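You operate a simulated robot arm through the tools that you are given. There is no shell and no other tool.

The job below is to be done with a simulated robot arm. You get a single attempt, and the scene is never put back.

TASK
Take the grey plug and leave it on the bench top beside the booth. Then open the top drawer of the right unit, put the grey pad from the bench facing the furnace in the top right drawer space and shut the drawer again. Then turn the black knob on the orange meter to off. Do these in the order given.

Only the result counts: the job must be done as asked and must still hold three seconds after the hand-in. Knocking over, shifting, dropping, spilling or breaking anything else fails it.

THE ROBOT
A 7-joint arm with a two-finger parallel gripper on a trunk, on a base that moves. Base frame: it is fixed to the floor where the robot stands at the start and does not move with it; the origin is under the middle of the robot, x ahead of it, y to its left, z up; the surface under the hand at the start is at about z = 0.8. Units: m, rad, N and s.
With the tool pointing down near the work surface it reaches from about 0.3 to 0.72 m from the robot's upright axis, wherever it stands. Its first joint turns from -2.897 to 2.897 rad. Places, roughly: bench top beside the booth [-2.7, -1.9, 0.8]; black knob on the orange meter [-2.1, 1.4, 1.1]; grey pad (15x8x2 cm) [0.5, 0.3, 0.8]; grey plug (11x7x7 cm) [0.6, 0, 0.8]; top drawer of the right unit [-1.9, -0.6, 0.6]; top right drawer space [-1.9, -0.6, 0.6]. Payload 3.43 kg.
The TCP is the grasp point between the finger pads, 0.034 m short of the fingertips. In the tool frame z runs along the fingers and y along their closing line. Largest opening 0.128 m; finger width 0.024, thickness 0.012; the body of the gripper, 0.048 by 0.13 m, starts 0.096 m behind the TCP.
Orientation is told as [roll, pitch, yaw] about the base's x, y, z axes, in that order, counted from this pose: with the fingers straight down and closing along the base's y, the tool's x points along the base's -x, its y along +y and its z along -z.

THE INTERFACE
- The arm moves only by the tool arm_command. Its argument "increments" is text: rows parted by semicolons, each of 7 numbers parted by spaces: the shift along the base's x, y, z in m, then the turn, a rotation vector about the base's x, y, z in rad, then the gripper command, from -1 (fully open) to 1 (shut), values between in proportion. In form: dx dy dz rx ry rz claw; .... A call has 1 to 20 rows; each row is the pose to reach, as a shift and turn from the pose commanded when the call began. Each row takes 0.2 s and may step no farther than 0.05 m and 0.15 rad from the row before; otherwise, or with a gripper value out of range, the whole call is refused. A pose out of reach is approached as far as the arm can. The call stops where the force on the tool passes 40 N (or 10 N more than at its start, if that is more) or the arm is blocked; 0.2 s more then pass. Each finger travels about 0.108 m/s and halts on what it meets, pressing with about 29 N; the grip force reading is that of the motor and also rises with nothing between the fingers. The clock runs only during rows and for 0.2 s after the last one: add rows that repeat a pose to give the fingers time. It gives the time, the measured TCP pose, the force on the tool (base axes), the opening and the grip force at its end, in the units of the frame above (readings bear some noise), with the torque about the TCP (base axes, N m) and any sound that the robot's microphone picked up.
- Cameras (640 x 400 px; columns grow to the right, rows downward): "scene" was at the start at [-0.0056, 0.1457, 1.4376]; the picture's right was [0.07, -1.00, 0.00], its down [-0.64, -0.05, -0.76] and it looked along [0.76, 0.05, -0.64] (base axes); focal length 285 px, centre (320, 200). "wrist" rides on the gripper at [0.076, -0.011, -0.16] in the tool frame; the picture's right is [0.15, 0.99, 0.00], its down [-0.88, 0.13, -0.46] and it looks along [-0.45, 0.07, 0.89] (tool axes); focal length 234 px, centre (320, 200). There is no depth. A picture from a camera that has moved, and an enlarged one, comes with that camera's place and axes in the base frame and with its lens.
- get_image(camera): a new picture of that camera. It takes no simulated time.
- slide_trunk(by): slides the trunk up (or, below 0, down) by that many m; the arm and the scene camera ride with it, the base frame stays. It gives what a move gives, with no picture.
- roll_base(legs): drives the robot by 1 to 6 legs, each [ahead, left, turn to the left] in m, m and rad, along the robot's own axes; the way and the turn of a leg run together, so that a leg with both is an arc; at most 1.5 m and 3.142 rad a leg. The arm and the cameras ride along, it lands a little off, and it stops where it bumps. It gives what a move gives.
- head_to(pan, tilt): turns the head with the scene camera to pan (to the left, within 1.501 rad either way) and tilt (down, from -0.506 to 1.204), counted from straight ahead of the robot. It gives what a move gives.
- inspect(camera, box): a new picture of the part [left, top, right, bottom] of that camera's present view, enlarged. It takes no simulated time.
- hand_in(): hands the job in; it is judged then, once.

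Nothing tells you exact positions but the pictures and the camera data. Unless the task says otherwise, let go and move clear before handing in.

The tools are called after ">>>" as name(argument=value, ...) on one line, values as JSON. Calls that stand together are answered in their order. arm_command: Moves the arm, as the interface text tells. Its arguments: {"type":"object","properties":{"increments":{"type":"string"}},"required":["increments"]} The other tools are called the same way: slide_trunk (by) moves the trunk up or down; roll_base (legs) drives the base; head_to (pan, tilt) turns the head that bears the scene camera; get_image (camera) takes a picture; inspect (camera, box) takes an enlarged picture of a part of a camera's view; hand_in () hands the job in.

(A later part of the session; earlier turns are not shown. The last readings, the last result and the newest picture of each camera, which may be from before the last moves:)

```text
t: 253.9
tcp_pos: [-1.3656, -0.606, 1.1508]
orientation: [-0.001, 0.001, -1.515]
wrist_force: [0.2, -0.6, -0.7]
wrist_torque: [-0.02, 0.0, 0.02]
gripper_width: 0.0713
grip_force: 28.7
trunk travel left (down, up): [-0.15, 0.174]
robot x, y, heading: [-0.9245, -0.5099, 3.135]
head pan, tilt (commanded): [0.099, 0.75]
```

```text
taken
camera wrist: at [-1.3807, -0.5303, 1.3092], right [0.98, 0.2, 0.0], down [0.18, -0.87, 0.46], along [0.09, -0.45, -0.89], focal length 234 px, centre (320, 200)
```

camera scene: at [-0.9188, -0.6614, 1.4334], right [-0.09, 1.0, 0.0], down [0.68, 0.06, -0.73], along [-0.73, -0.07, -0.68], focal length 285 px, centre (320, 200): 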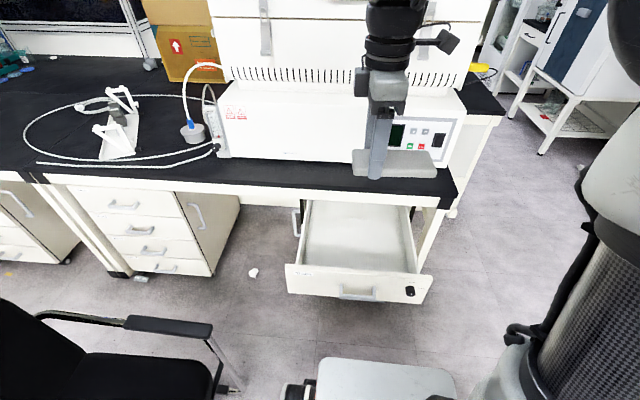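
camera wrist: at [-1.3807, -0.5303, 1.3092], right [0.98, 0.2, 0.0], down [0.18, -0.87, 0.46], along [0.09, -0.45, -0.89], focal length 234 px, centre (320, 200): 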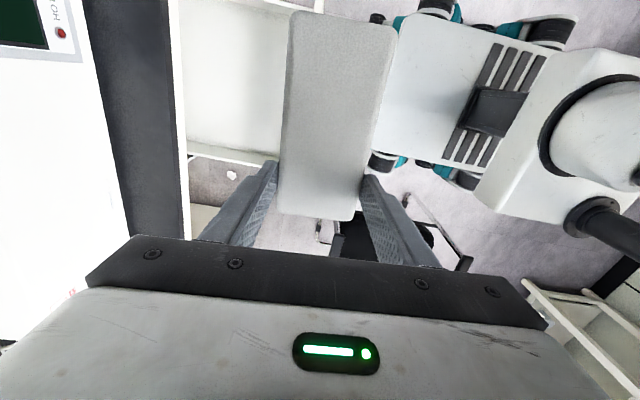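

I zoom in on the open drawer to measure its inside.

>>> inspect(camera="scene", box=[270, 180, 450, 310])

```text
3.08 times, centred on (360, 245) of scene
camera zoom: at [-0.9188, -0.6614, 1.4334], right [-0.09, 1.0, 0.0], down [0.68, 0.06, -0.73], along [-0.73, -0.07, -0.68], focal length 877 px, centre (197, 62)
```

zoom: 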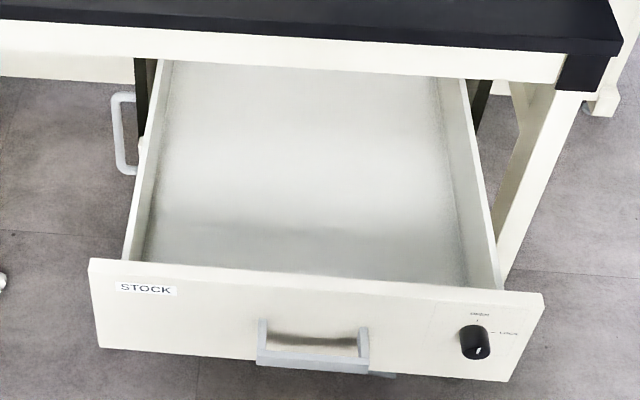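

The drawer's front panel is at x≈-1.40 (top z≈0.69), floor around z≈0.58, bench edge at x≈-1.65. I turn the pad lengthwise and bring it over the opening at x≈-1.56.

>>> arm_command(increments="-0.02 0.0 0 0 0 -0.14 1; -0.04 0.005 0 0 0 -0.28 1; -0.06 0.01 0 0 0 -0.42 1; -0.08 0.015 0 0 0 -0.56 1; -0.1 0.02 0 0 0 -0.70 1; -0.12 0.022 0 0 0 -0.84 1; -0.14 0.022 0 0 0 -0.98 1; -0.16 0.022 0 0 0 -1.12 1; -0.18 0.022 0 0 0 -1.26 1; -0.195 0.022 0 0 0 -1.40 1; -0.198 0.022 0 0 0 -1.54 1; -0.198 0.022 0 0 0 -1.627 1; -0.198 0.022 0 0 0 -1.627 1")

>>> slide_trunk(by=-0.14)

>>> get_image(camera="wrist")

>>> get_image(camera="scene")

```text
t: 256.7
tcp_pos: [-1.5634, -0.5837, 1.151]
orientation: [-0.002, 0.0, 3.14]
wrist_force: [0.3, 0.1, -0.8]
wrist_torque: [-0.04, 0.05, 0.01]
gripper_width: 0.0712
grip_force: 28.8
trunk travel left (down, up): [-0.15, 0.174]
robot x, y, heading: [-0.9248, -0.5112, 3.136]
head pan, tilt (commanded): [0.099, 0.75]
```

```text
t: 258.4
tcp_pos: [-1.5632, -0.5832, 1.0097]
orientation: [0.001, -0.001, 3.142]
wrist_force: [0.2, -0.7, 0.0]
wrist_torque: [-0.01, 0.04, 0.01]
gripper_width: 0.0713
grip_force: 29.0
trunk travel left (down, up): [-0.01, 0.314]
robot x, y, heading: [-0.9217, -0.5144, 3.136]
head pan, tilt (commanded): [0.099, 0.75]
```

```text
taken
camera wrist: at [-1.4875, -0.572, 1.1694], right [0.15, -0.99, 0.0], down [-0.88, -0.13, 0.46], along [-0.45, -0.07, -0.89], focal length 234 px, centre (320, 200)
```

wrist: 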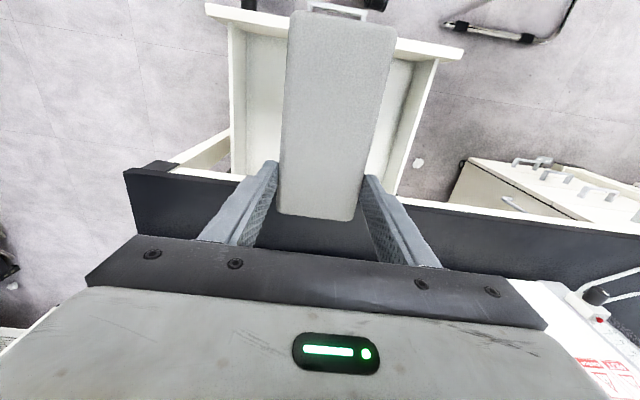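

```text
taken
camera scene: at [-0.9188, -0.6615, 1.2935], right [-0.09, 1.0, 0.0], down [0.68, 0.06, -0.73], along [-0.73, -0.07, -0.68], focal length 285 px, centre (320, 200)
```

scene: 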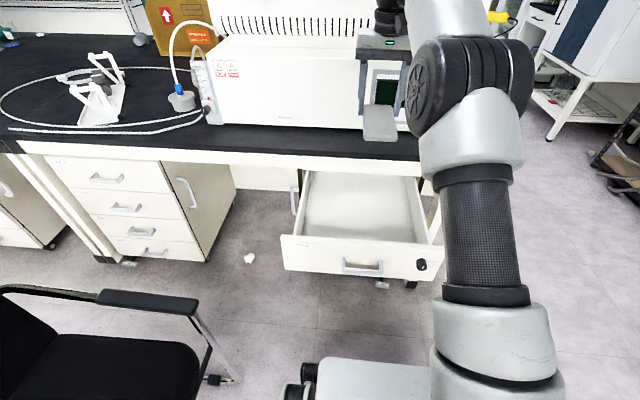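

The pad is over the opening with its inner end about 4.5 cm clear of the bench edge. I lower it to just above the drawer rim and check.

>>> arm_command(increments="0 0 -0.045 0 0 0 1; 0 0 -0.09 0 0 0 1; 0 0 -0.135 0 0 0 1; 0 0 -0.18 0 0 0 1; 0 0 -0.225 0 0 0 1; 0 0 -0.26 0 0 0 1; 0 0 -0.26 0 0 0 1")

>>> get_image(camera="wrist")

>>> get_image(camera="scene")

```text
t: 259.9
tcp_pos: [-1.5625, -0.582, 0.7504]
orientation: [-0.001, 0.001, 3.141]
wrist_force: [0.2, 0.5, -1.0]
wrist_torque: [0.06, 0.03, 0.01]
gripper_width: 0.0707
grip_force: 28.8
trunk travel left (down, up): [-0.01, 0.314]
robot x, y, heading: [-0.9247, -0.513, 3.133]
head pan, tilt (commanded): [0.099, 0.75]
```

```text
taken
camera wrist: at [-1.4877, -0.5719, 0.9089], right [0.15, -0.99, 0.0], down [-0.88, -0.13, 0.46], along [-0.45, -0.07, -0.89], focal length 234 px, centre (320, 200)
```

wrist: 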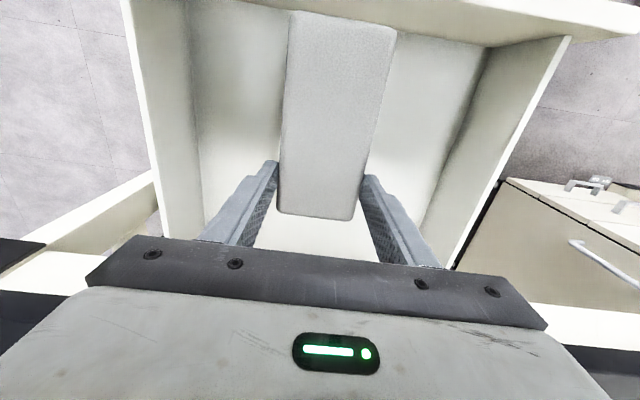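

```text
taken
camera scene: at [-0.9188, -0.6615, 1.2934], right [-0.09, 1.0, 0.0], down [0.68, 0.06, -0.73], along [-0.73, -0.07, -0.68], focal length 285 px, centre (320, 200)
```

scene: 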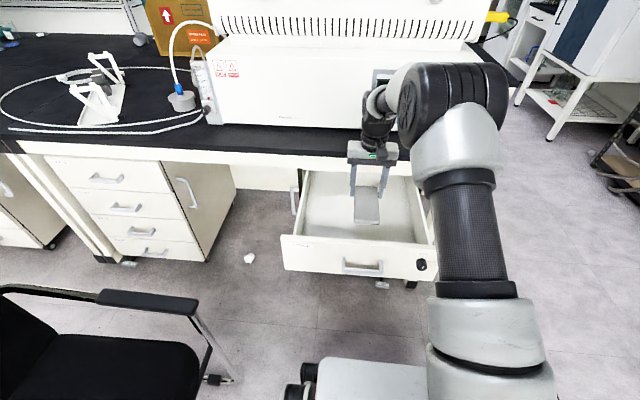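

The pad fits between the panel and bench edge. I shift 1 cm inward and lower into the drawer.

>>> arm_command(increments="-0.01 0 0 0 0 0 1; -0.01 0 -0.04 0 0 0 1; -0.01 0 -0.08 0 0 0 1; -0.01 0 -0.105 0 0 0 1; -0.01 0 -0.105 0 0 0 1")

>>> get_image(camera="wrist")

>>> inspect(camera="scene", box=[270, 120, 450, 290])

```text
t: 261.1
tcp_pos: [-1.5768, -0.583, 0.6451]
orientation: [0.0, 0.0, 3.142]
wrist_force: [-0.4, 0.2, -0.7]
wrist_torque: [-0.01, 0.04, 0.0]
gripper_width: 0.0714
grip_force: 29.4
trunk travel left (down, up): [-0.01, 0.314]
robot x, y, heading: [-0.9217, -0.5129, 3.136]
head pan, tilt (commanded): [0.099, 0.75]
```

```text
taken
camera wrist: at [-1.5001, -0.5721, 0.8053], right [0.15, -0.99, 0.0], down [-0.88, -0.13, 0.46], along [-0.45, -0.07, -0.89], focal length 234 px, centre (320, 200)
```

wrist: 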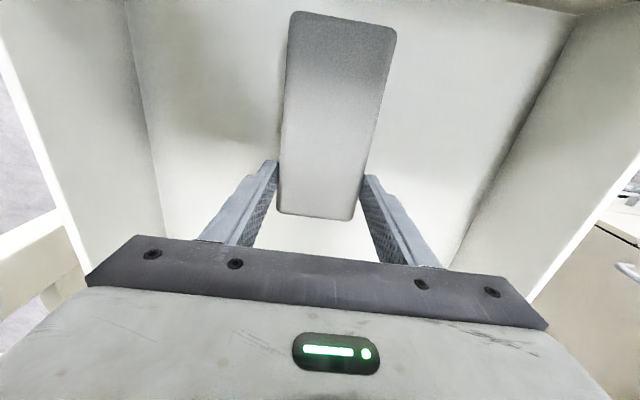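

```text
2.35 times, centred on (360, 205) of scene
camera zoom: at [-0.9188, -0.6615, 1.2934], right [-0.09, 1.0, 0.0], down [0.68, 0.06, -0.73], along [-0.73, -0.07, -0.68], focal length 671 px, centre (226, 188)
```

zoom: 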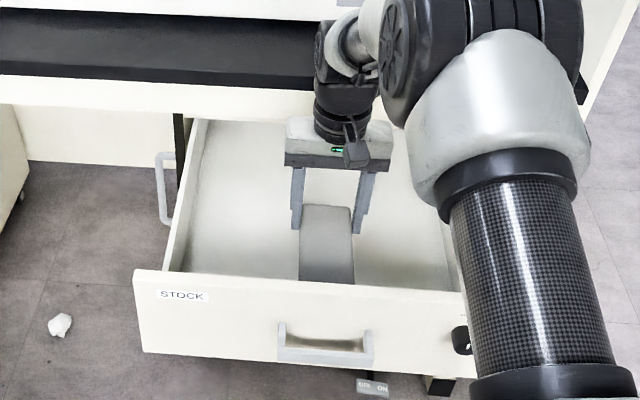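

The pad is inside, with clear margins all round. I step down gently until it touches the drawer floor.

>>> arm_command(increments="0 0 -0.005 0 0 0 1; 0 0 -0.01 0 0 0 1; 0 0 -0.015 0 0 0 1; 0 0 -0.015 0 0 0 1")

>>> arm_command(increments="0 0 -0.003 0 0 0 1; 0 0 -0.006 0 0 0 1; 0 0 -0.006 0 0 0 1")

```text
t: 262.1
tcp_pos: [-1.5734, -0.5825, 0.631]
orientation: [0.0, 0.0, 3.142]
wrist_force: [0.0, -0.5, -0.8]
wrist_torque: [-0.03, 0.01, -0.01]
gripper_width: 0.0713
grip_force: 29.1
trunk travel left (down, up): [-0.01, 0.314]
robot x, y, heading: [-0.9263, -0.5107, 3.136]
head pan, tilt (commanded): [0.099, 0.75]
```

```text
t: 262.9
tcp_pos: [-1.5739, -0.5814, 0.624]
orientation: [-0.001, -0.002, 3.142]
wrist_force: [-0.4, 0.2, -0.9]
wrist_torque: [0.0, 0.01, 0.0]
gripper_width: 0.071
grip_force: 28.4
trunk travel left (down, up): [-0.01, 0.314]
robot x, y, heading: [-0.9222, -0.5165, 3.13]
head pan, tilt (commanded): [0.099, 0.75]
```

>>> arm_command(increments="0 0 -0.003 0 0 0 1; 0 0 -0.005 0 0 0 1; 0 0 -0.005 0 0 0 1")

>>> arm_command(increments="0 0 -0.002 0 0 0 1; 0 0 -0.004 0 0 0 1; 0 0 -0.004 0 0 0 1")

>>> inspect(camera="scene", box=[270, 120, 450, 290])

```text
t: 263.8
tcp_pos: [-1.5727, -0.5831, 0.6183]
orientation: [0.0, 0.002, 3.14]
wrist_force: [-0.3, 0.5, -0.6]
wrist_torque: [-0.02, 0.02, 0.02]
gripper_width: 0.0711
grip_force: 29.0
trunk travel left (down, up): [-0.01, 0.314]
robot x, y, heading: [-0.9233, -0.5117, 3.137]
head pan, tilt (commanded): [0.099, 0.75]
```

```text
t: 264.6
tcp_pos: [-1.5741, -0.5821, 0.6145]
orientation: [-0.001, 0.001, 3.142]
wrist_force: [0.6, 0.0, -0.7]
wrist_torque: [-0.01, 0.01, -0.02]
gripper_width: 0.0712
grip_force: 28.8
trunk travel left (down, up): [-0.01, 0.314]
robot x, y, heading: [-0.9247, -0.5134, 3.133]
head pan, tilt (commanded): [0.099, 0.75]
```

```text
2.35 times, centred on (360, 205) of scene
camera zoom: at [-0.9188, -0.6615, 1.2934], right [-0.09, 1.0, 0.0], down [0.68, 0.06, -0.73], along [-0.73, -0.07, -0.68], focal length 671 px, centre (226, 188)
```

zoom: 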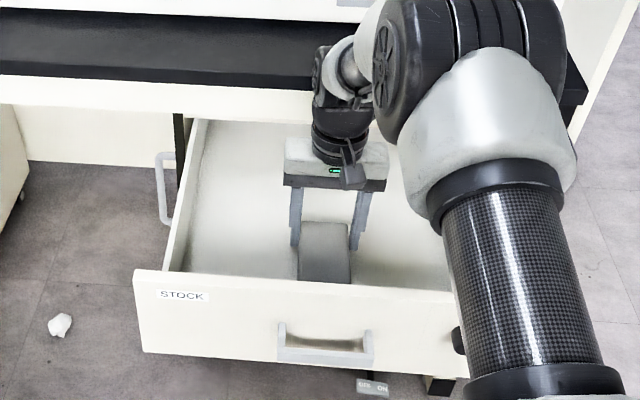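

>>> arm_command(increments="0 0 -0.002 0 0 0 1; 0 0 -0.004 0 0 0 1; 0 0 -0.004 0 0 0 1")

>>> arm_command(increments="0 0 -0.002 0 0 0 1; 0 0 -0.004 0 0 0 1; 0 0 -0.004 0 0 0 1")

>>> arm_command(increments="0 0 -0.002 0 0 0 1; 0 0 -0.003 0 0 0 1; 0 0 -0.003 0 0 0 1")

```text
t: 265.4
tcp_pos: [-1.5736, -0.5828, 0.6115]
orientation: [0.0, 0.0, 3.141]
wrist_force: [0.3, 0.5, -0.9]
wrist_torque: [-0.01, 0.03, 0.0]
gripper_width: 0.0711
grip_force: 28.8
trunk travel left (down, up): [-0.01, 0.314]
robot x, y, heading: [-0.9222, -0.5101, 3.136]
head pan, tilt (commanded): [0.099, 0.75]
```

```text
t: 266.1
tcp_pos: [-1.572, -0.5827, 0.6076]
orientation: [0.0, -0.001, 3.141]
wrist_force: [0.0, 0.1, -1.0]
wrist_torque: [-0.02, 0.07, -0.04]
gripper_width: 0.0711
grip_force: 29.2
trunk travel left (down, up): [-0.01, 0.314]
robot x, y, heading: [-0.9262, -0.513, 3.136]
head pan, tilt (commanded): [0.099, 0.75]
```

```text
t: 266.9
tcp_pos: [-1.5724, -0.581, 0.6042]
orientation: [0.002, 0.0, 3.14]
wrist_force: [0.8, 0.2, -0.9]
wrist_torque: [0.0, 0.02, 0.01]
gripper_width: 0.0714
grip_force: 28.4
trunk travel left (down, up): [-0.01, 0.314]
robot x, y, heading: [-0.9273, -0.5102, 3.133]
head pan, tilt (commanded): [0.099, 0.75]
```

>>> get_image(camera="wrist")

>>> inspect(camera="scene", box=[300, 150, 420, 260])

```text
taken
camera wrist: at [-1.4973, -0.5716, 0.7629], right [0.15, -0.99, 0.0], down [-0.88, -0.13, 0.46], along [-0.45, -0.07, -0.89], focal length 234 px, centre (320, 200)
```

wrist: 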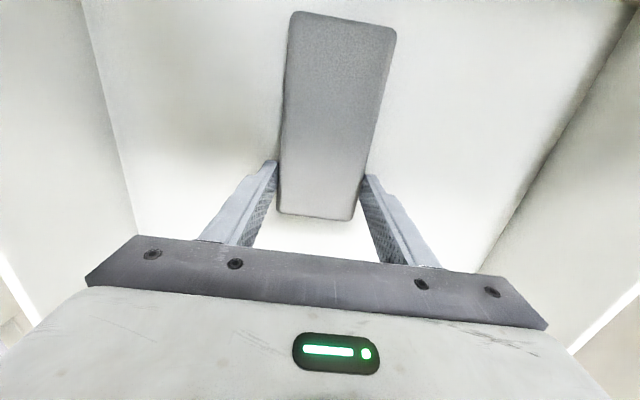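

```text
3.64 times, centred on (360, 205) of scene
camera zoom: at [-0.9188, -0.6615, 1.2934], right [-0.09, 1.0, 0.0], down [0.68, 0.06, -0.73], along [-0.73, -0.07, -0.68], focal length 1037 px, centre (174, 182)
```

zoom: 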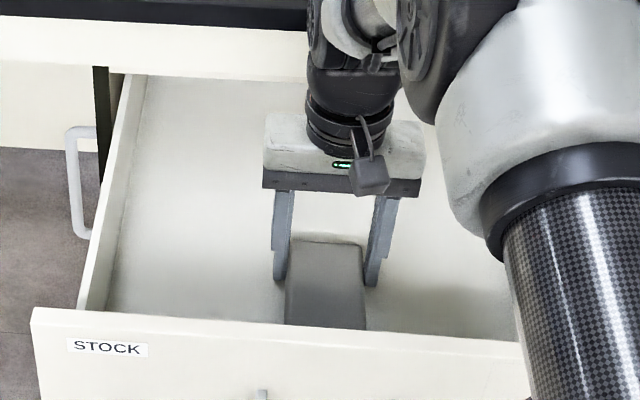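

The floor is close now (shadows meeting). I keep stepping down in small increments.

>>> arm_command(increments="0 0 -0.002 0 0 0 1; 0 0 -0.003 0 0 0 1; 0 0 -0.003 0 0 0 1")

>>> arm_command(increments="0 0 -0.002 0 0 0 1; 0 0 -0.003 0 0 0 1; 0 0 -0.003 0 0 0 1")

>>> arm_command(increments="0 0 -0.002 0 0 0 1; 0 0 -0.003 0 0 0 1; 0 0 -0.003 0 0 0 1")

```text
t: 267.8
tcp_pos: [-1.5738, -0.5821, 0.6011]
orientation: [-0.002, 0.0, 3.142]
wrist_force: [-0.1, 0.3, -1.2]
wrist_torque: [0.02, 0.01, -0.02]
gripper_width: 0.0708
grip_force: 28.9
trunk travel left (down, up): [-0.01, 0.314]
robot x, y, heading: [-0.9232, -0.5133, 3.129]
head pan, tilt (commanded): [0.099, 0.75]
```

```text
t: 268.6
tcp_pos: [-1.5731, -0.5821, 0.5988]
orientation: [-0.001, 0.001, 3.14]
wrist_force: [1.3, 1.5, 8.3]
wrist_torque: [0.08, -1.04, 0.13]
gripper_width: 0.0711
grip_force: 29.4
trunk travel left (down, up): [-0.01, 0.314]
robot x, y, heading: [-0.9263, -0.5139, 3.138]
head pan, tilt (commanded): [0.099, 0.75]
```

```text
t: 269.4
tcp_pos: [-1.5742, -0.583, 0.5978]
orientation: [-0.002, -0.007, 3.142]
wrist_force: [1.9, 1.9, 25.4]
wrist_torque: [0.17, -0.35, 0.04]
gripper_width: 0.0709
grip_force: 28.9
trunk travel left (down, up): [-0.01, 0.314]
robot x, y, heading: [-0.9235, -0.5113, 3.136]
head pan, tilt (commanded): [0.099, 0.75]
```

Contact: the pad lies on the drawer floor. I ease off and open the fingers.

>>> arm_command(increments="0 0 0.002 0 0 0 1; 0 0 0.003 0 0 0 0.2; 0 0 0.003 0 0 0 -0.15; 0 0 0.003 0 0 0 -0.3; 0 0 0.003 0 0 0 -0.5; 0 0 0.003 0 0 0 -0.5; 0 0 0.003 0 0 0 -0.5")

>>> get_image(camera="wrist")

```text
t: 270.9
tcp_pos: [-1.5719, -0.5821, 0.5982]
orientation: [0.0, -0.001, 3.141]
wrist_force: [0.3, 0.1, -1.0]
wrist_torque: [-0.02, -0.01, -0.05]
gripper_width: 0.0958
grip_force: 0.1
trunk travel left (down, up): [-0.01, 0.314]
robot x, y, heading: [-0.9248, -0.5119, 3.137]
head pan, tilt (commanded): [0.099, 0.75]
```

```text
taken
camera wrist: at [-1.4974, -0.5714, 0.7577], right [0.15, -0.99, 0.0], down [-0.88, -0.13, 0.46], along [-0.45, -0.07, -0.89], focal length 234 px, centre (320, 200)
```

wrist: 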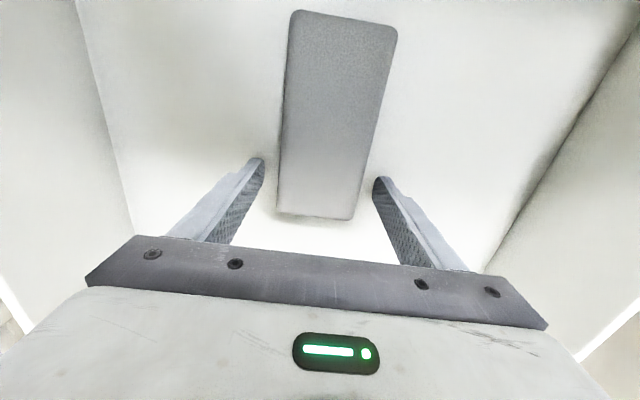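

The pad rests on the drawer floor, fingers free on both sides. I lift straight up out of the drawer.

>>> arm_command(increments="0 0 0.03 0 0 0 -0.5; 0 0 0.07 0 0 0 -0.5; 0 0 0.115 0 0 0 -0.5; 0 0 0.16 0 0 0 -0.5; 0 0 0.205 0 0 0 -0.5; 0 0 0.25 0 0 0 -0.5; 0 0 0.295 0 0 0 -0.5; 0 0 0.34 0 0 0 -0.5; 0 0 0.385 0 0 0 -0.5; 0 0 0.42 0 0 0 -0.5; 0 0 0.42 0 0 0 -0.5")

>>> get_image(camera="wrist")

>>> get_image(camera="scene")

```text
t: 273.4
tcp_pos: [-1.5736, -0.5812, 1.0185]
orientation: [0.0, 0.001, 3.142]
wrist_force: [0.0, 0.6, -0.4]
wrist_torque: [0.0, -0.01, -0.02]
gripper_width: 0.0959
grip_force: 0.0
trunk travel left (down, up): [-0.01, 0.314]
robot x, y, heading: [-0.9239, -0.5132, 3.137]
head pan, tilt (commanded): [0.099, 0.75]
```

```text
taken
camera wrist: at [-1.4983, -0.5696, 1.178], right [0.15, -0.99, 0.0], down [-0.88, -0.13, 0.45], along [-0.45, -0.07, -0.89], focal length 234 px, centre (320, 200)
```

wrist: 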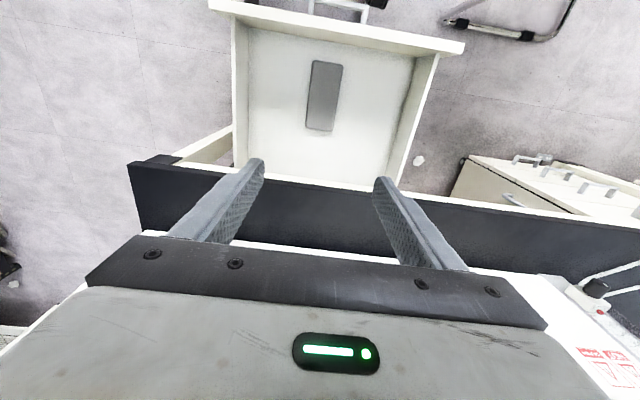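

```text
taken
camera scene: at [-0.9188, -0.6615, 1.2934], right [-0.09, 1.0, 0.0], down [0.68, 0.06, -0.73], along [-0.73, -0.07, -0.68], focal length 285 px, centre (320, 200)
```

scene: 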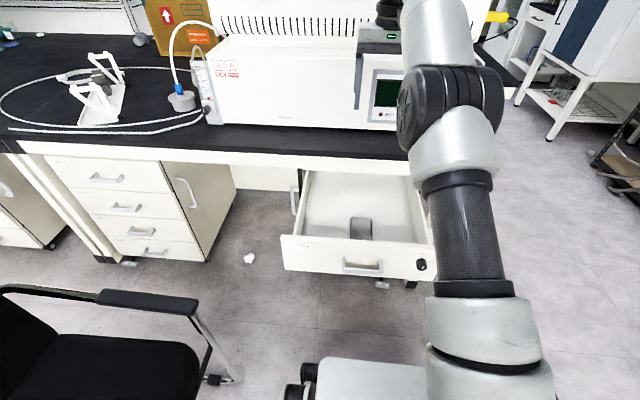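

The pad lies in the drawer. Now I shut it: I back up a little, close the fingers, and point the tool forward to push on the handle bar.

>>> roll_base(legs=[[-0.2, 0, 0]])

>>> arm_command(increments="0 0 0 0 0.0 0 1; 0 0 0 0 0.14 0 1; 0 0 0 0 0.28 0 1; 0 0 0 0 0.42 0 1; 0 0 0 0 0.56 0 1; 0.01 0 0 0 0.70 0 1; 0.02 0 0 0 0.84 0 1; 0.03 0 0 0 0.98 0 1; 0.04 0 0 0 1.12 0 1; 0.05 0 0 0 1.26 0 1; 0.06 0 0 0 1.40 0 1; 0.07 0 0 0 1.53 0 1; 0.07 0 0 0 1.57 0 1; 0.07 0 0 0 1.57 0 1")

>>> get_image(camera="scene")

```text
t: 274.9
tcp_pos: [-1.3772, -0.586, 1.0178]
orientation: [0.0, -0.001, -3.133]
wrist_force: [-0.3, -0.4, 0.4]
wrist_torque: [0.02, 0.01, 0.03]
gripper_width: 0.0961
grip_force: 0.2
trunk travel left (down, up): [-0.01, 0.314]
robot x, y, heading: [-0.7312, -0.5094, -3.146]
head pan, tilt (commanded): [0.099, 0.75]
```

```text
t: 277.9
tcp_pos: [-1.3062, -0.5882, 1.0201]
orientation: [-1.457, -1.565, -1.688]
wrist_force: [1.2, 0.5, 0.5]
wrist_torque: [0.04, 0.0, 0.0]
gripper_width: 0.0002
grip_force: 29.0
out of reach, approached as far as the arm can: row 9, 10
trunk travel left (down, up): [-0.01, 0.314]
robot x, y, heading: [-0.728, -0.5148, -3.141]
head pan, tilt (commanded): [0.099, 0.75]
```

```text
taken
camera scene: at [-0.7213, -0.6619, 1.2934], right [-0.1, 0.99, 0.0], down [0.68, 0.07, -0.73], along [-0.73, -0.07, -0.68], focal length 285 px, centre (320, 200)
```

scene: 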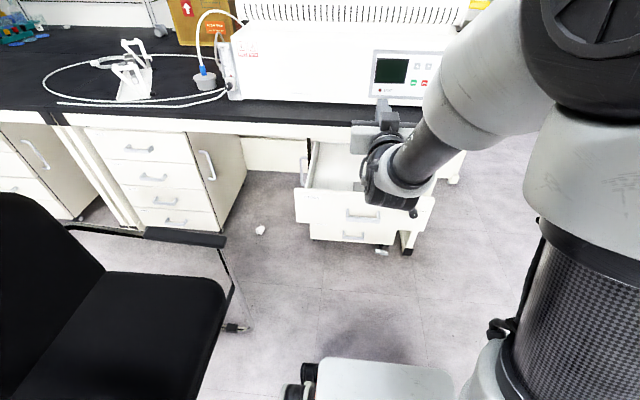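

The tool points forward with closed fingers. I lower it in front of the handle.

>>> arm_command(increments="0.02 0 -0.045 0 0 0 1; 0.03 0 -0.09 0 0 0 1; 0.03 0 -0.135 0 0 0 1; 0.03 0 -0.18 0 0 0 1; 0.03 0 -0.225 0 0 0 1; 0.03 0 -0.27 0 0 0 1; 0.03 0.005 -0.315 0 0 0 1; 0.03 0.005 -0.36 0 0 0 1; 0.03 0.005 -0.404 0 0 0 1; 0.03 0.005 -0.404 0 0 0 1")

>>> get_image(camera="scene")

>>> get_image(camera="wrist")

```text
t: 280.1
tcp_pos: [-1.2776, -0.6315, 0.6236]
orientation: [-1.359, -1.537, -1.818]
wrist_force: [0.0, 0.0, -1.4]
wrist_torque: [0.01, 0.03, -0.02]
gripper_width: 0.0
grip_force: 28.7
out of reach, approached as far as the arm can: row 3, 4, 5, 6, 7, 8, 9, 10
trunk travel left (down, up): [-0.01, 0.314]
robot x, y, heading: [-0.7266, -0.5144, -3.14]
head pan, tilt (commanded): [0.099, 0.75]
```

```text
taken
camera scene: at [-0.7213, -0.6619, 1.2934], right [-0.1, 0.99, 0.0], down [0.68, 0.07, -0.73], along [-0.73, -0.07, -0.68], focal length 285 px, centre (320, 200)
```

scene: 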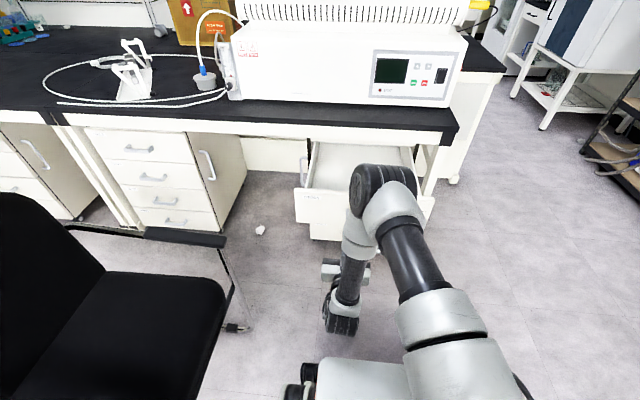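

```text
taken
camera wrist: at [-1.1169, -0.6239, 0.5485], right [-0.04, -0.98, -0.18], down [0.44, -0.17, 0.88], along [-0.9, -0.05, 0.44], focal length 234 px, centre (320, 200)
```

wrist: 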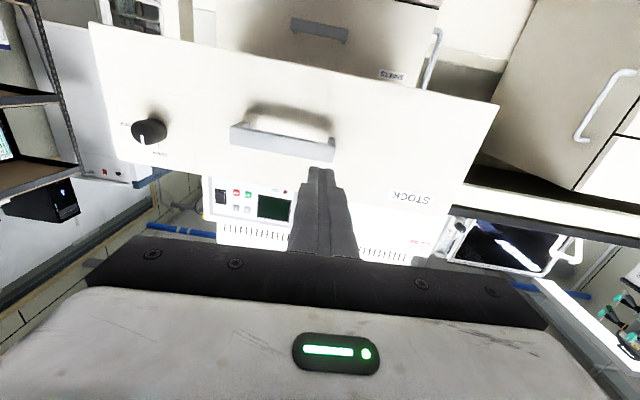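

The arm is too folded here and can't quite hold that pose. I back the base up so that the arm is more extended, then line up on the bar again.

>>> roll_base(legs=[[-0.13, 0, 0]])

>>> arm_command(increments="-0.03 0.0 0 0 0 0 1; -0.06 0.0 0 0 0 0 1; -0.09 0 0 0 0 0 1; -0.12 0 0 0 0 0 1; -0.12 0 0 0 0 0 1")

>>> get_image(camera="wrist")

```text
t: 281.4
tcp_pos: [-1.1496, -0.6318, 0.6242]
orientation: [-1.357, -1.538, -1.823]
wrist_force: [-0.8, 0.4, 0.7]
wrist_torque: [-0.01, -0.05, 0.0]
gripper_width: 0.0
grip_force: 28.4
trunk travel left (down, up): [-0.01, 0.314]
robot x, y, heading: [-0.601, -0.5161, -3.143]
head pan, tilt (commanded): [0.099, 0.75]
```

```text
t: 282.6
tcp_pos: [-1.2695, -0.6297, 0.6224]
orientation: [-1.347, -1.539, -1.835]
wrist_force: [-0.2, -0.1, -0.4]
wrist_torque: [-0.02, 0.0, 0.01]
gripper_width: 0.0
grip_force: 28.9
trunk travel left (down, up): [-0.01, 0.314]
robot x, y, heading: [-0.5991, -0.5148, -3.144]
head pan, tilt (commanded): [0.099, 0.75]
```

```text
taken
camera wrist: at [-1.1091, -0.6229, 0.5481], right [-0.04, -0.98, -0.18], down [0.44, -0.18, 0.88], along [-0.9, -0.05, 0.44], focal length 234 px, centre (320, 200)
```

wrist: 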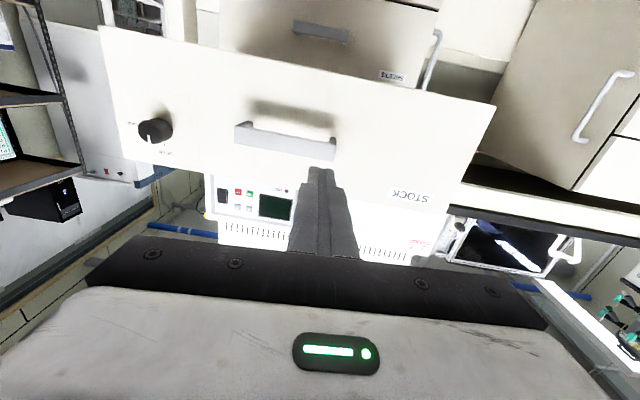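

>>> arm_command(increments="0 0.025 -0.005 0 0 0 1; 0 0.045 -0.009 0 0 0 1; 0 0.045 -0.009 0 0 0 1")

>>> get_image(camera="wrist")

```text
t: 283.4
tcp_pos: [-1.2724, -0.6094, 0.6173]
orientation: [-1.375, -1.524, -1.835]
wrist_force: [0.3, 0.7, -0.8]
wrist_torque: [-0.04, -0.01, -0.02]
gripper_width: 0.0
grip_force: 28.7
out of reach, approached as far as the arm can: row 1, 2, 3
trunk travel left (down, up): [-0.01, 0.314]
robot x, y, heading: [-0.5999, -0.5107, -3.142]
head pan, tilt (commanded): [0.099, 0.75]
```

```text
taken
camera wrist: at [-1.1126, -0.6048, 0.543], right [-0.06, -0.98, -0.19], down [0.44, -0.2, 0.88], along [-0.9, -0.03, 0.44], focal length 234 px, centre (320, 200)
```

wrist: 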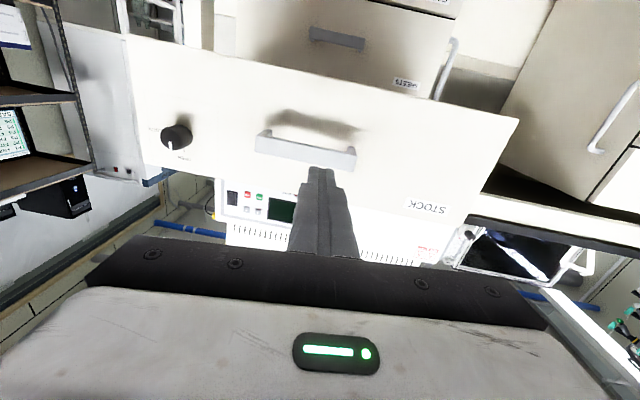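

The sideways reach is limited, so I shift the base 3 cm to bring the fingertips onto the middle of the bar, then push with a base move.

>>> roll_base(legs=[[0.0, -0.03, 0]])

>>> get_image(camera="wrist")

```text
t: 284.4
tcp_pos: [-1.2724, -0.5788, 0.6174]
orientation: [-1.37, -1.523, -1.837]
wrist_force: [0.2, -0.5, -0.1]
wrist_torque: [-0.02, 0.0, -0.01]
gripper_width: 0.0
grip_force: 29.0
trunk travel left (down, up): [-0.01, 0.314]
robot x, y, heading: [-0.6016, -0.4806, -3.141]
head pan, tilt (commanded): [0.099, 0.75]
```

```text
taken
camera wrist: at [-1.1126, -0.5749, 0.5431], right [-0.06, -0.98, -0.19], down [0.44, -0.2, 0.88], along [-0.9, -0.03, 0.44], focal length 234 px, centre (320, 200)
```

wrist: 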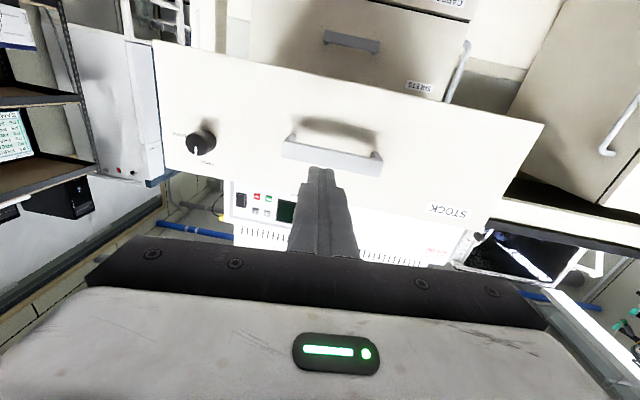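

The fingertips aim at the bar's middle. I drive ahead 25 cm, pushing the drawer most of the way in.

>>> roll_base(legs=[[0.15, 0.0, 0]])

>>> get_image(camera="wrist")

>>> get_image(camera="scene")

```text
t: 285.8
tcp_pos: [-1.4239, -0.5779, 0.6173]
orientation: [-1.366, -1.523, -1.843]
wrist_force: [0.5, 0.1, -0.4]
wrist_torque: [-0.01, 0.04, 0.02]
gripper_width: 0.0002
grip_force: 29.2
trunk travel left (down, up): [-0.01, 0.314]
robot x, y, heading: [-0.7472, -0.4817, 3.138]
head pan, tilt (commanded): [0.099, 0.75]
```

```text
taken
camera wrist: at [-1.2638, -0.574, 0.543], right [-0.06, -0.98, -0.19], down [0.43, -0.2, 0.88], along [-0.9, -0.03, 0.44], focal length 234 px, centre (320, 200)
```

wrist: 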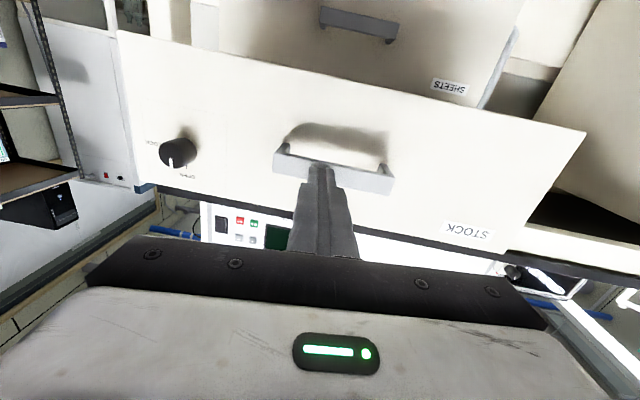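

```text
taken
camera scene: at [-0.7446, -0.6317, 1.2934], right [-0.1, 1.0, 0.0], down [0.68, 0.07, -0.73], along [-0.73, -0.07, -0.68], focal length 285 px, centre (320, 200)
```

scene: 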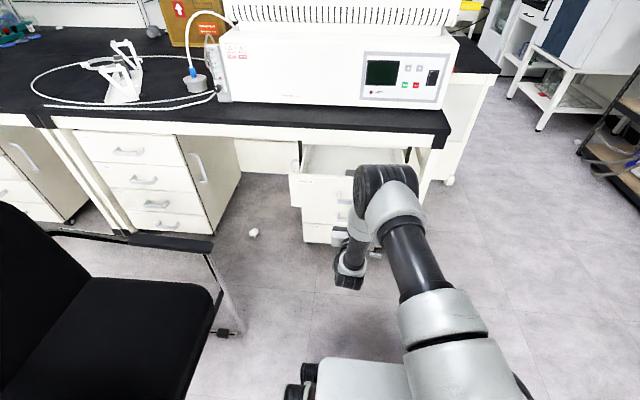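

The drawer follows. I push another 10 cm with the base, then finish with the arm.

>>> roll_base(legs=[[0.1, 0.0, 0]])

>>> arm_command(increments="-0.02 0 0 0 0 0 1; -0.04 0 0 0 0 0 1; -0.06 0 0 0 0 0 1; -0.07 0 0 0 0 0 1; -0.07 0 0 0 0 0 1")

>>> get_image(camera="wrist")

>>> get_image(camera="scene")

```text
t: 286.9
tcp_pos: [-1.5227, -0.5767, 0.6171]
orientation: [-1.359, -1.523, -1.848]
wrist_force: [0.7, -0.2, -0.9]
wrist_torque: [0.02, -0.02, 0.0]
gripper_width: 0.0
grip_force: 29.6
trunk travel left (down, up): [-0.01, 0.314]
robot x, y, heading: [-0.8551, -0.4815, 3.143]
head pan, tilt (commanded): [0.099, 0.75]
```

```text
t: 288.1
tcp_pos: [-1.5918, -0.5771, 0.6148]
orientation: [-1.353, -1.524, -1.858]
wrist_force: [-0.2, -0.4, -0.8]
wrist_torque: [-0.01, -0.03, 0.01]
gripper_width: 0.0
grip_force: 28.8
trunk travel left (down, up): [-0.01, 0.314]
robot x, y, heading: [-0.8498, -0.4841, 3.141]
head pan, tilt (commanded): [0.099, 0.75]
```

```text
taken
camera wrist: at [-1.4319, -0.5739, 0.542], right [-0.07, -0.98, -0.19], down [0.43, -0.2, 0.88], along [-0.9, -0.03, 0.44], focal length 234 px, centre (320, 200)
```

wrist: 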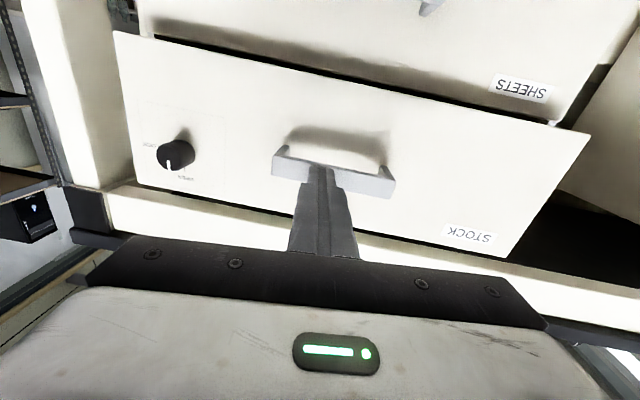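

```text
taken
camera scene: at [-0.8428, -0.6315, 1.2934], right [-0.1, 1.0, 0.0], down [0.68, 0.07, -0.73], along [-0.73, -0.07, -0.68], focal length 285 px, centre (320, 200)
```

scene: 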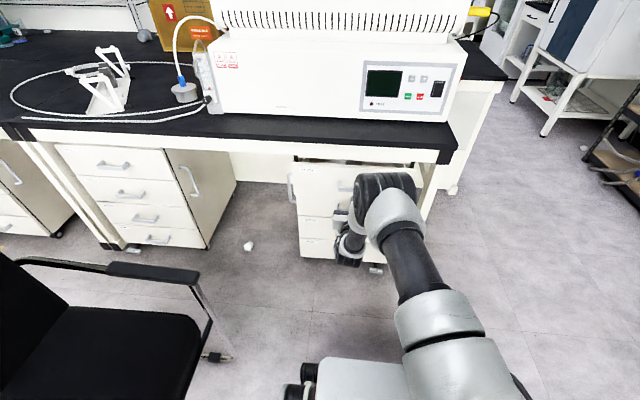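

Almost shut; about 4 cm remain. I push on in small steps and watch for the stop.

>>> arm_command(increments="-0.01 0 0 0 0 0 1; -0.02 0 0 0 0 0 1; -0.03 0 0 0 0 0 1; -0.03 0 0 0 0 0 1")

>>> arm_command(increments="-0.004 0 0 0 0 0 1; -0.008 0 0 0 0 0 1; -0.008 0 0 0 0 0 1")

>>> get_image(camera="wrist")

```text
t: 289.1
tcp_pos: [-1.6224, -0.5794, 0.6159]
orientation: [-1.365, -1.525, -1.843]
wrist_force: [0.2, 0.7, 0.2]
wrist_torque: [0.01, 0.0, 0.01]
gripper_width: 0.0
grip_force: 29.4
trunk travel left (down, up): [-0.01, 0.314]
robot x, y, heading: [-0.8521, -0.4834, 3.138]
head pan, tilt (commanded): [0.099, 0.75]
```

```text
t: 289.9
tcp_pos: [-1.6296, -0.5765, 0.6158]
orientation: [-1.359, -1.523, -1.85]
wrist_force: [0.2, 0.1, 0.6]
wrist_torque: [-0.03, -0.04, 0.02]
gripper_width: 0.0
grip_force: 29.0
trunk travel left (down, up): [-0.01, 0.314]
robot x, y, heading: [-0.8465, -0.4857, 3.142]
head pan, tilt (commanded): [0.099, 0.75]
```

```text
taken
camera wrist: at [-1.4691, -0.5735, 0.5422], right [-0.07, -0.98, -0.19], down [0.43, -0.2, 0.88], along [-0.9, -0.03, 0.44], focal length 234 px, centre (320, 200)
```

wrist: 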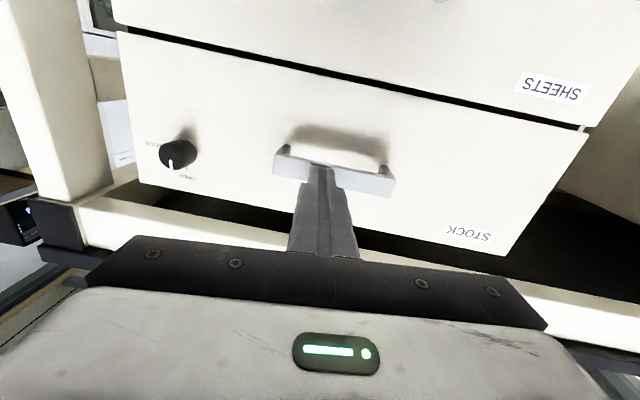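

>>> arm_command(increments="-0.003 0 0 0 0 0 1; -0.006 0 0 0 0 0 1; -0.006 0 0 0 0 0 1")

>>> arm_command(increments="-0.003 0 0 0 0 0 1; -0.005 0 0 0 0 0 1; -0.005 0 0 0 0 0 1")

>>> get_image(camera="scene")

```text
t: 290.6
tcp_pos: [-1.633, -0.5772, 0.6158]
orientation: [-1.348, -1.523, -1.865]
wrist_force: [17.9, 1.8, 8.8]
wrist_torque: [-0.08, 0.43, 0.08]
gripper_width: 0.0
grip_force: 28.4
trunk travel left (down, up): [-0.01, 0.314]
robot x, y, heading: [-0.8488, -0.483, 3.135]
head pan, tilt (commanded): [0.099, 0.75]
stopped in row 3: the force on the tool passed its limit at 42 N (the readings are from after the stop); the commanded pose is now the measured one
```

```text
t: 291.0
tcp_pos: [-1.6339, -0.5774, 0.6159]
orientation: [-1.381, -1.523, -1.829]
wrist_force: [21.8, 2.4, 9.6]
wrist_torque: [-0.11, 0.55, 0.14]
gripper_width: 0.0
grip_force: 29.2
trunk travel left (down, up): [-0.01, 0.314]
robot x, y, heading: [-0.8501, -0.4805, 3.138]
head pan, tilt (commanded): [0.099, 0.75]
stopped in row 1: the force on the tool passed its limit at 47 N (the readings are from after the stop); the commanded pose is now the measured one
```

```text
taken
camera scene: at [-0.8393, -0.6312, 1.2935], right [-0.1, 1.0, 0.0], down [0.68, 0.07, -0.73], along [-0.73, -0.07, -0.68], focal length 285 px, centre (320, 200)
```

scene: 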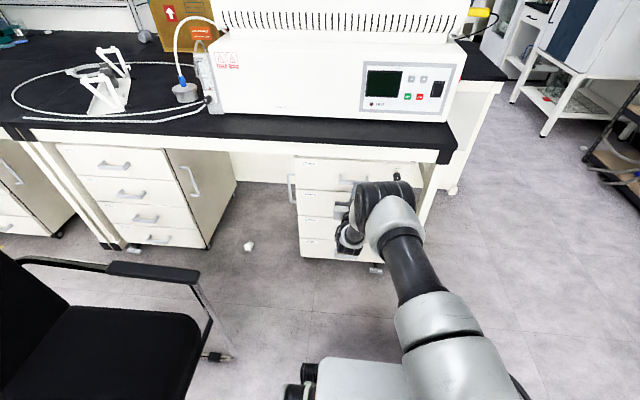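

The push met a hard stop at the drawer's original closed position. I back off and check that it stays shut.

>>> arm_command(increments="0.01 0 0 0 0 0 1; 0.03 0 0 0 0 0 1; 0.05 0 0 0 0 0 1; 0.05 0 0 0 0 0 1")

>>> roll_base(legs=[[-0.25, 0.0, 0]])

>>> inspect(camera="wrist", box=[100, 0, 580, 260])

>>> get_image(camera="scene")

```text
t: 292.0
tcp_pos: [-1.5846, -0.5778, 0.6154]
orientation: [-1.294, -1.522, -1.915]
wrist_force: [0.2, -0.8, -0.2]
wrist_torque: [0.0, 0.04, 0.0]
gripper_width: 0.0001
grip_force: 29.3
trunk travel left (down, up): [-0.01, 0.314]
robot x, y, heading: [-0.8477, -0.4795, 3.139]
head pan, tilt (commanded): [0.099, 0.75]
```

```text
t: 293.8
tcp_pos: [-1.3351, -0.5756, 0.6143]
orientation: [-1.294, -1.522, -1.919]
wrist_force: [0.2, 0.3, 0.2]
wrist_torque: [0.01, -0.04, -0.01]
gripper_width: 0.0
grip_force: 29.2
trunk travel left (down, up): [-0.01, 0.314]
robot x, y, heading: [-0.5995, -0.4838, 3.132]
head pan, tilt (commanded): [0.099, 0.75]
```

```text
1.33 times, centred on (340, 130) of wrist
camera zoom: at [-1.1742, -0.5729, 0.5409], right [-0.07, -0.98, -0.19], down [0.43, -0.2, 0.88], along [-0.9, -0.02, 0.44], focal length 312 px, centre (293, 293)
```

zoom: 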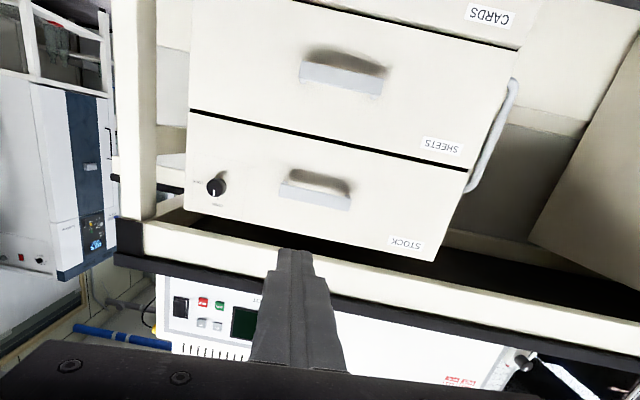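

```text
taken
camera scene: at [-0.5921, -0.6323, 1.2934], right [-0.09, 1.0, 0.0], down [0.68, 0.06, -0.73], along [-0.73, -0.07, -0.68], focal length 285 px, centre (320, 200)
```

scene: 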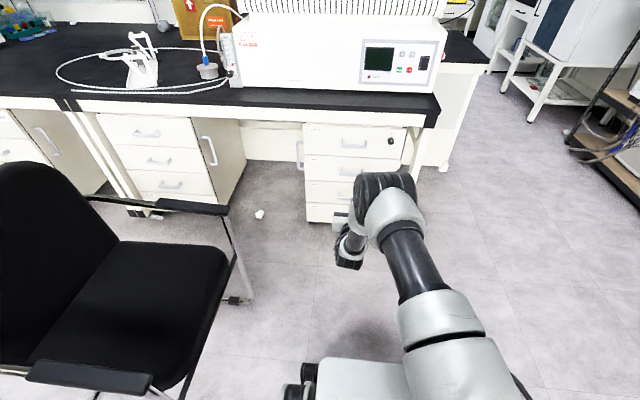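

The drawer sits flush with the others, shut with the pad inside. Next I raise the arm, point the tool down again and head for the orange meter.

>>> arm_command(increments="0.02 0 0.045 0 0 0 1; 0.04 0 0.09 0 0 0 1; 0.05 0 0.135 0 0 0 1; 0.05 0 0.18 0 0 0 1; 0.05 0 0.225 0 0 0 1; 0.05 0 0.27 0 0 0 1; 0.05 0 0.315 0 0 0 1; 0.05 0 0.36 0 0 0 1; 0.05 0 0.4 0 0 0 1; 0.05 0 0.4 0 0 0 1")

>>> arm_command(increments="0 0 0.01 0 -0.14 0 1; 0 0 0.02 0 -0.28 0 1; 0.01 0 0.03 0 -0.42 0 1; 0.02 0 0.04 0 -0.56 0 1; 0.04 0 0.05 0 -0.70 0 1; 0.06 0 0.06 0 -0.84 0 1; 0.08 0 0.06 0 -0.98 0 1; 0.1 0 0.06 0 -1.12 0 1; 0.12 0 0.06 0 -1.26 0 1; 0.14 0 0.06 0 -1.40 0 1; 0.16 0 0.06 0 -1.52 0 1; 0.18 0 0.06 0 -1.52 0 1; 0.18 0 0.06 0 -1.52 0 1")

>>> get_image(camera="scene")

```text
t: 296.0
tcp_pos: [-1.2876, -0.5767, 1.0134]
orientation: [-1.292, -1.522, -1.921]
wrist_force: [-0.5, -0.2, -0.2]
wrist_torque: [-0.01, 0.01, 0.0]
gripper_width: 0.0
grip_force: 28.9
trunk travel left (down, up): [-0.01, 0.314]
robot x, y, heading: [-0.5994, -0.4815, 3.134]
head pan, tilt (commanded): [0.099, 0.75]
```

```text
t: 298.8
tcp_pos: [-1.1043, -0.5769, 1.0753]
orientation: [-0.073, -0.032, -3.095]
wrist_force: [-0.7, -0.2, -0.9]
wrist_torque: [0.0, -0.02, 0.02]
gripper_width: 0.0
grip_force: 28.9
trunk travel left (down, up): [-0.01, 0.314]
robot x, y, heading: [-0.5955, -0.4885, 3.139]
head pan, tilt (commanded): [0.099, 0.75]
```

```text
taken
camera scene: at [-0.5921, -0.6323, 1.2934], right [-0.09, 1.0, 0.0], down [0.68, 0.06, -0.73], along [-0.73, -0.07, -0.68], focal length 285 px, centre (320, 200)
```

scene: 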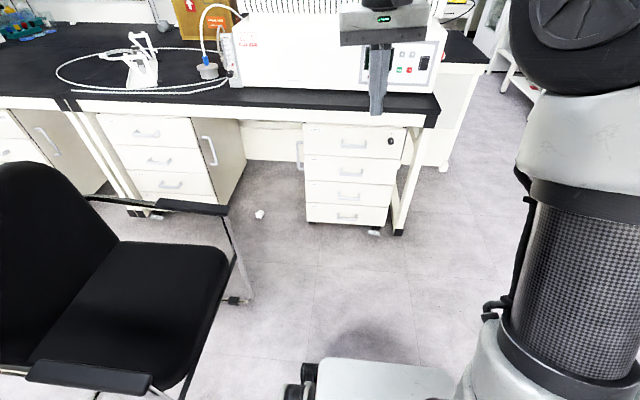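

The drawer stays shut. I level the tool, raise the trunk and drive round into the aisle by the shelves.

>>> arm_command(increments="0.04 0.0 0.0 -0.073 -0.032 -0.046 1; 0.09 0 0.02 -0.073 -0.032 -0.046 1; 0.09 0 0.02 -0.073 -0.032 -0.046 1")

>>> slide_trunk(by=0.14)

>>> roll_base(legs=[[0.0, -0.95, 0], [1.4, 0, 0]])

>>> head_to(pan=-0.6, tilt=0.6)

>>> get_image(camera="scene")

```text
refused: row 2 steps farther than a row can; nothing moved
```

```text
t: 300.5
tcp_pos: [-1.1046, -0.5772, 1.2146]
orientation: [-0.073, -0.037, -3.095]
wrist_force: [-0.2, -0.7, -0.4]
wrist_torque: [0.0, 0.0, 0.04]
gripper_width: 0.0
grip_force: 28.9
trunk travel left (down, up): [-0.15, 0.174]
robot x, y, heading: [-0.5987, -0.4834, 3.137]
head pan, tilt (commanded): [0.099, 0.75]
```

```text
t: 316.8
tcp_pos: [-2.56, 0.3455, 1.2154]
orientation: [-0.072, -0.035, -3.078]
wrist_force: [-0.6, -0.5, -0.4]
wrist_torque: [0.0, -0.01, -0.03]
gripper_width: 0.0002
grip_force: 28.4
trunk travel left (down, up): [-0.15, 0.174]
robot x, y, heading: [-2.0565, 0.4492, -3.13]
head pan, tilt (commanded): [0.099, 0.75]
```

```text
t: 317.9
tcp_pos: [-2.5608, 0.3452, 1.2154]
orientation: [-0.073, -0.035, -3.077]
wrist_force: [0.4, 0.2, 0.2]
wrist_torque: [0.03, 0.04, 0.0]
gripper_width: 0.0
grip_force: 29.0
trunk travel left (down, up): [-0.15, 0.174]
robot x, y, heading: [-2.0536, 0.4509, -3.128]
head pan, tilt (commanded): [-0.6, 0.6]
```

```text
taken
camera scene: at [-2.0375, 0.3565, 1.4463], right [0.55, 0.83, 0.0], down [0.47, -0.31, -0.82], along [-0.69, 0.46, -0.57], focal length 285 px, centre (320, 200)
```

scene: 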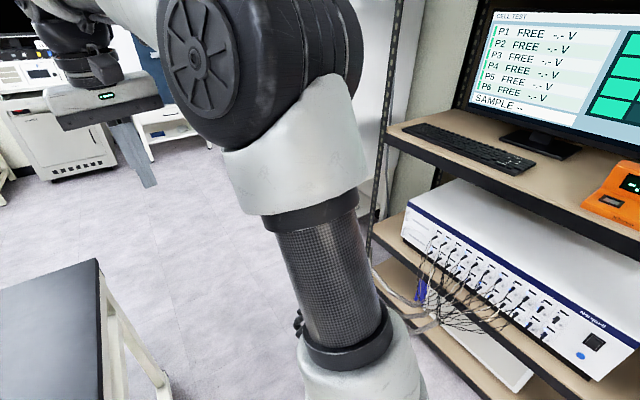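

Loose cables hang from the white box below the meter's shelf, out to y≈1.0 at z above 0.5. I level and retract the tool first, then turn to face the shelf from slightly right of the cables.

>>> arm_command(increments="0.03 0.0 0.0 -0.04 -0.016 -0.03 1; 0.06 0 0.0 -0.073 -0.035 -0.064 1; 0.09 0.02 0.0 -0.073 -0.035 -0.064 1; 0.09 0.04 0.0 -0.073 -0.035 -0.064 1; 0.09 0.04 0.0 -0.073 -0.035 -0.064 1")

>>> roll_base(legs=[[-0.2, 0.0, -1.57]])

>>> head_to(pan=0.2, tilt=0.5)

>>> get_image(camera="scene")

```text
t: 319.1
tcp_pos: [-2.4691, 0.3843, 1.216]
orientation: [0.001, -0.001, 3.138]
wrist_force: [-0.5, 0.9, -0.2]
wrist_torque: [0.0, 0.0, 0.02]
gripper_width: 0.0
grip_force: 29.1
trunk travel left (down, up): [-0.15, 0.174]
robot x, y, heading: [-2.0545, 0.4469, -3.127]
head pan, tilt (commanded): [-0.6, 0.6]
```

```text
t: 323.5
tcp_pos: [-1.9669, 0.7313, 1.216]
orientation: [0.001, -0.001, 1.515]
wrist_force: [-0.3, 0.2, 0.6]
wrist_torque: [-0.01, -0.01, 0.0]
gripper_width: 0.0
grip_force: 28.7
trunk travel left (down, up): [-0.15, 0.174]
robot x, y, heading: [-1.9288, 0.313, 1.532]
head pan, tilt (commanded): [-0.6, 0.6]
cut short: leg 1
```

```text
t: 324.7
tcp_pos: [-1.9669, 0.7325, 1.2155]
orientation: [0.0, -0.002, 1.512]
wrist_force: [-0.4, 0.3, 0.3]
wrist_torque: [-0.02, 0.0, 0.01]
gripper_width: 0.0001
grip_force: 28.2
trunk travel left (down, up): [-0.15, 0.174]
robot x, y, heading: [-1.9243, 0.3146, 1.525]
head pan, tilt (commanded): [0.201, 0.499]
```

```text
taken
camera scene: at [-2.086, 0.3207, 1.4554], right [0.99, 0.16, 0.0], down [0.07, -0.47, -0.88], along [-0.14, 0.87, -0.48], focal length 285 px, centre (320, 200)
```

scene: 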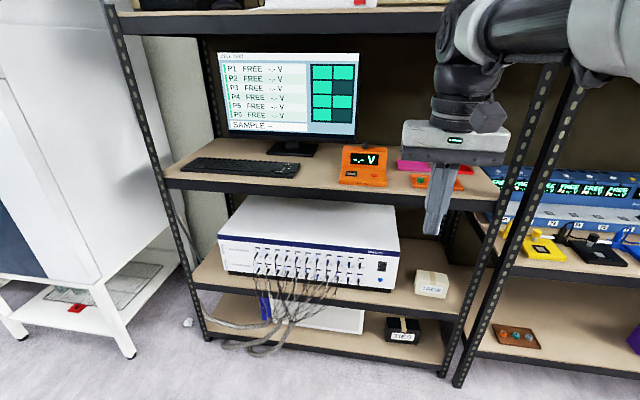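

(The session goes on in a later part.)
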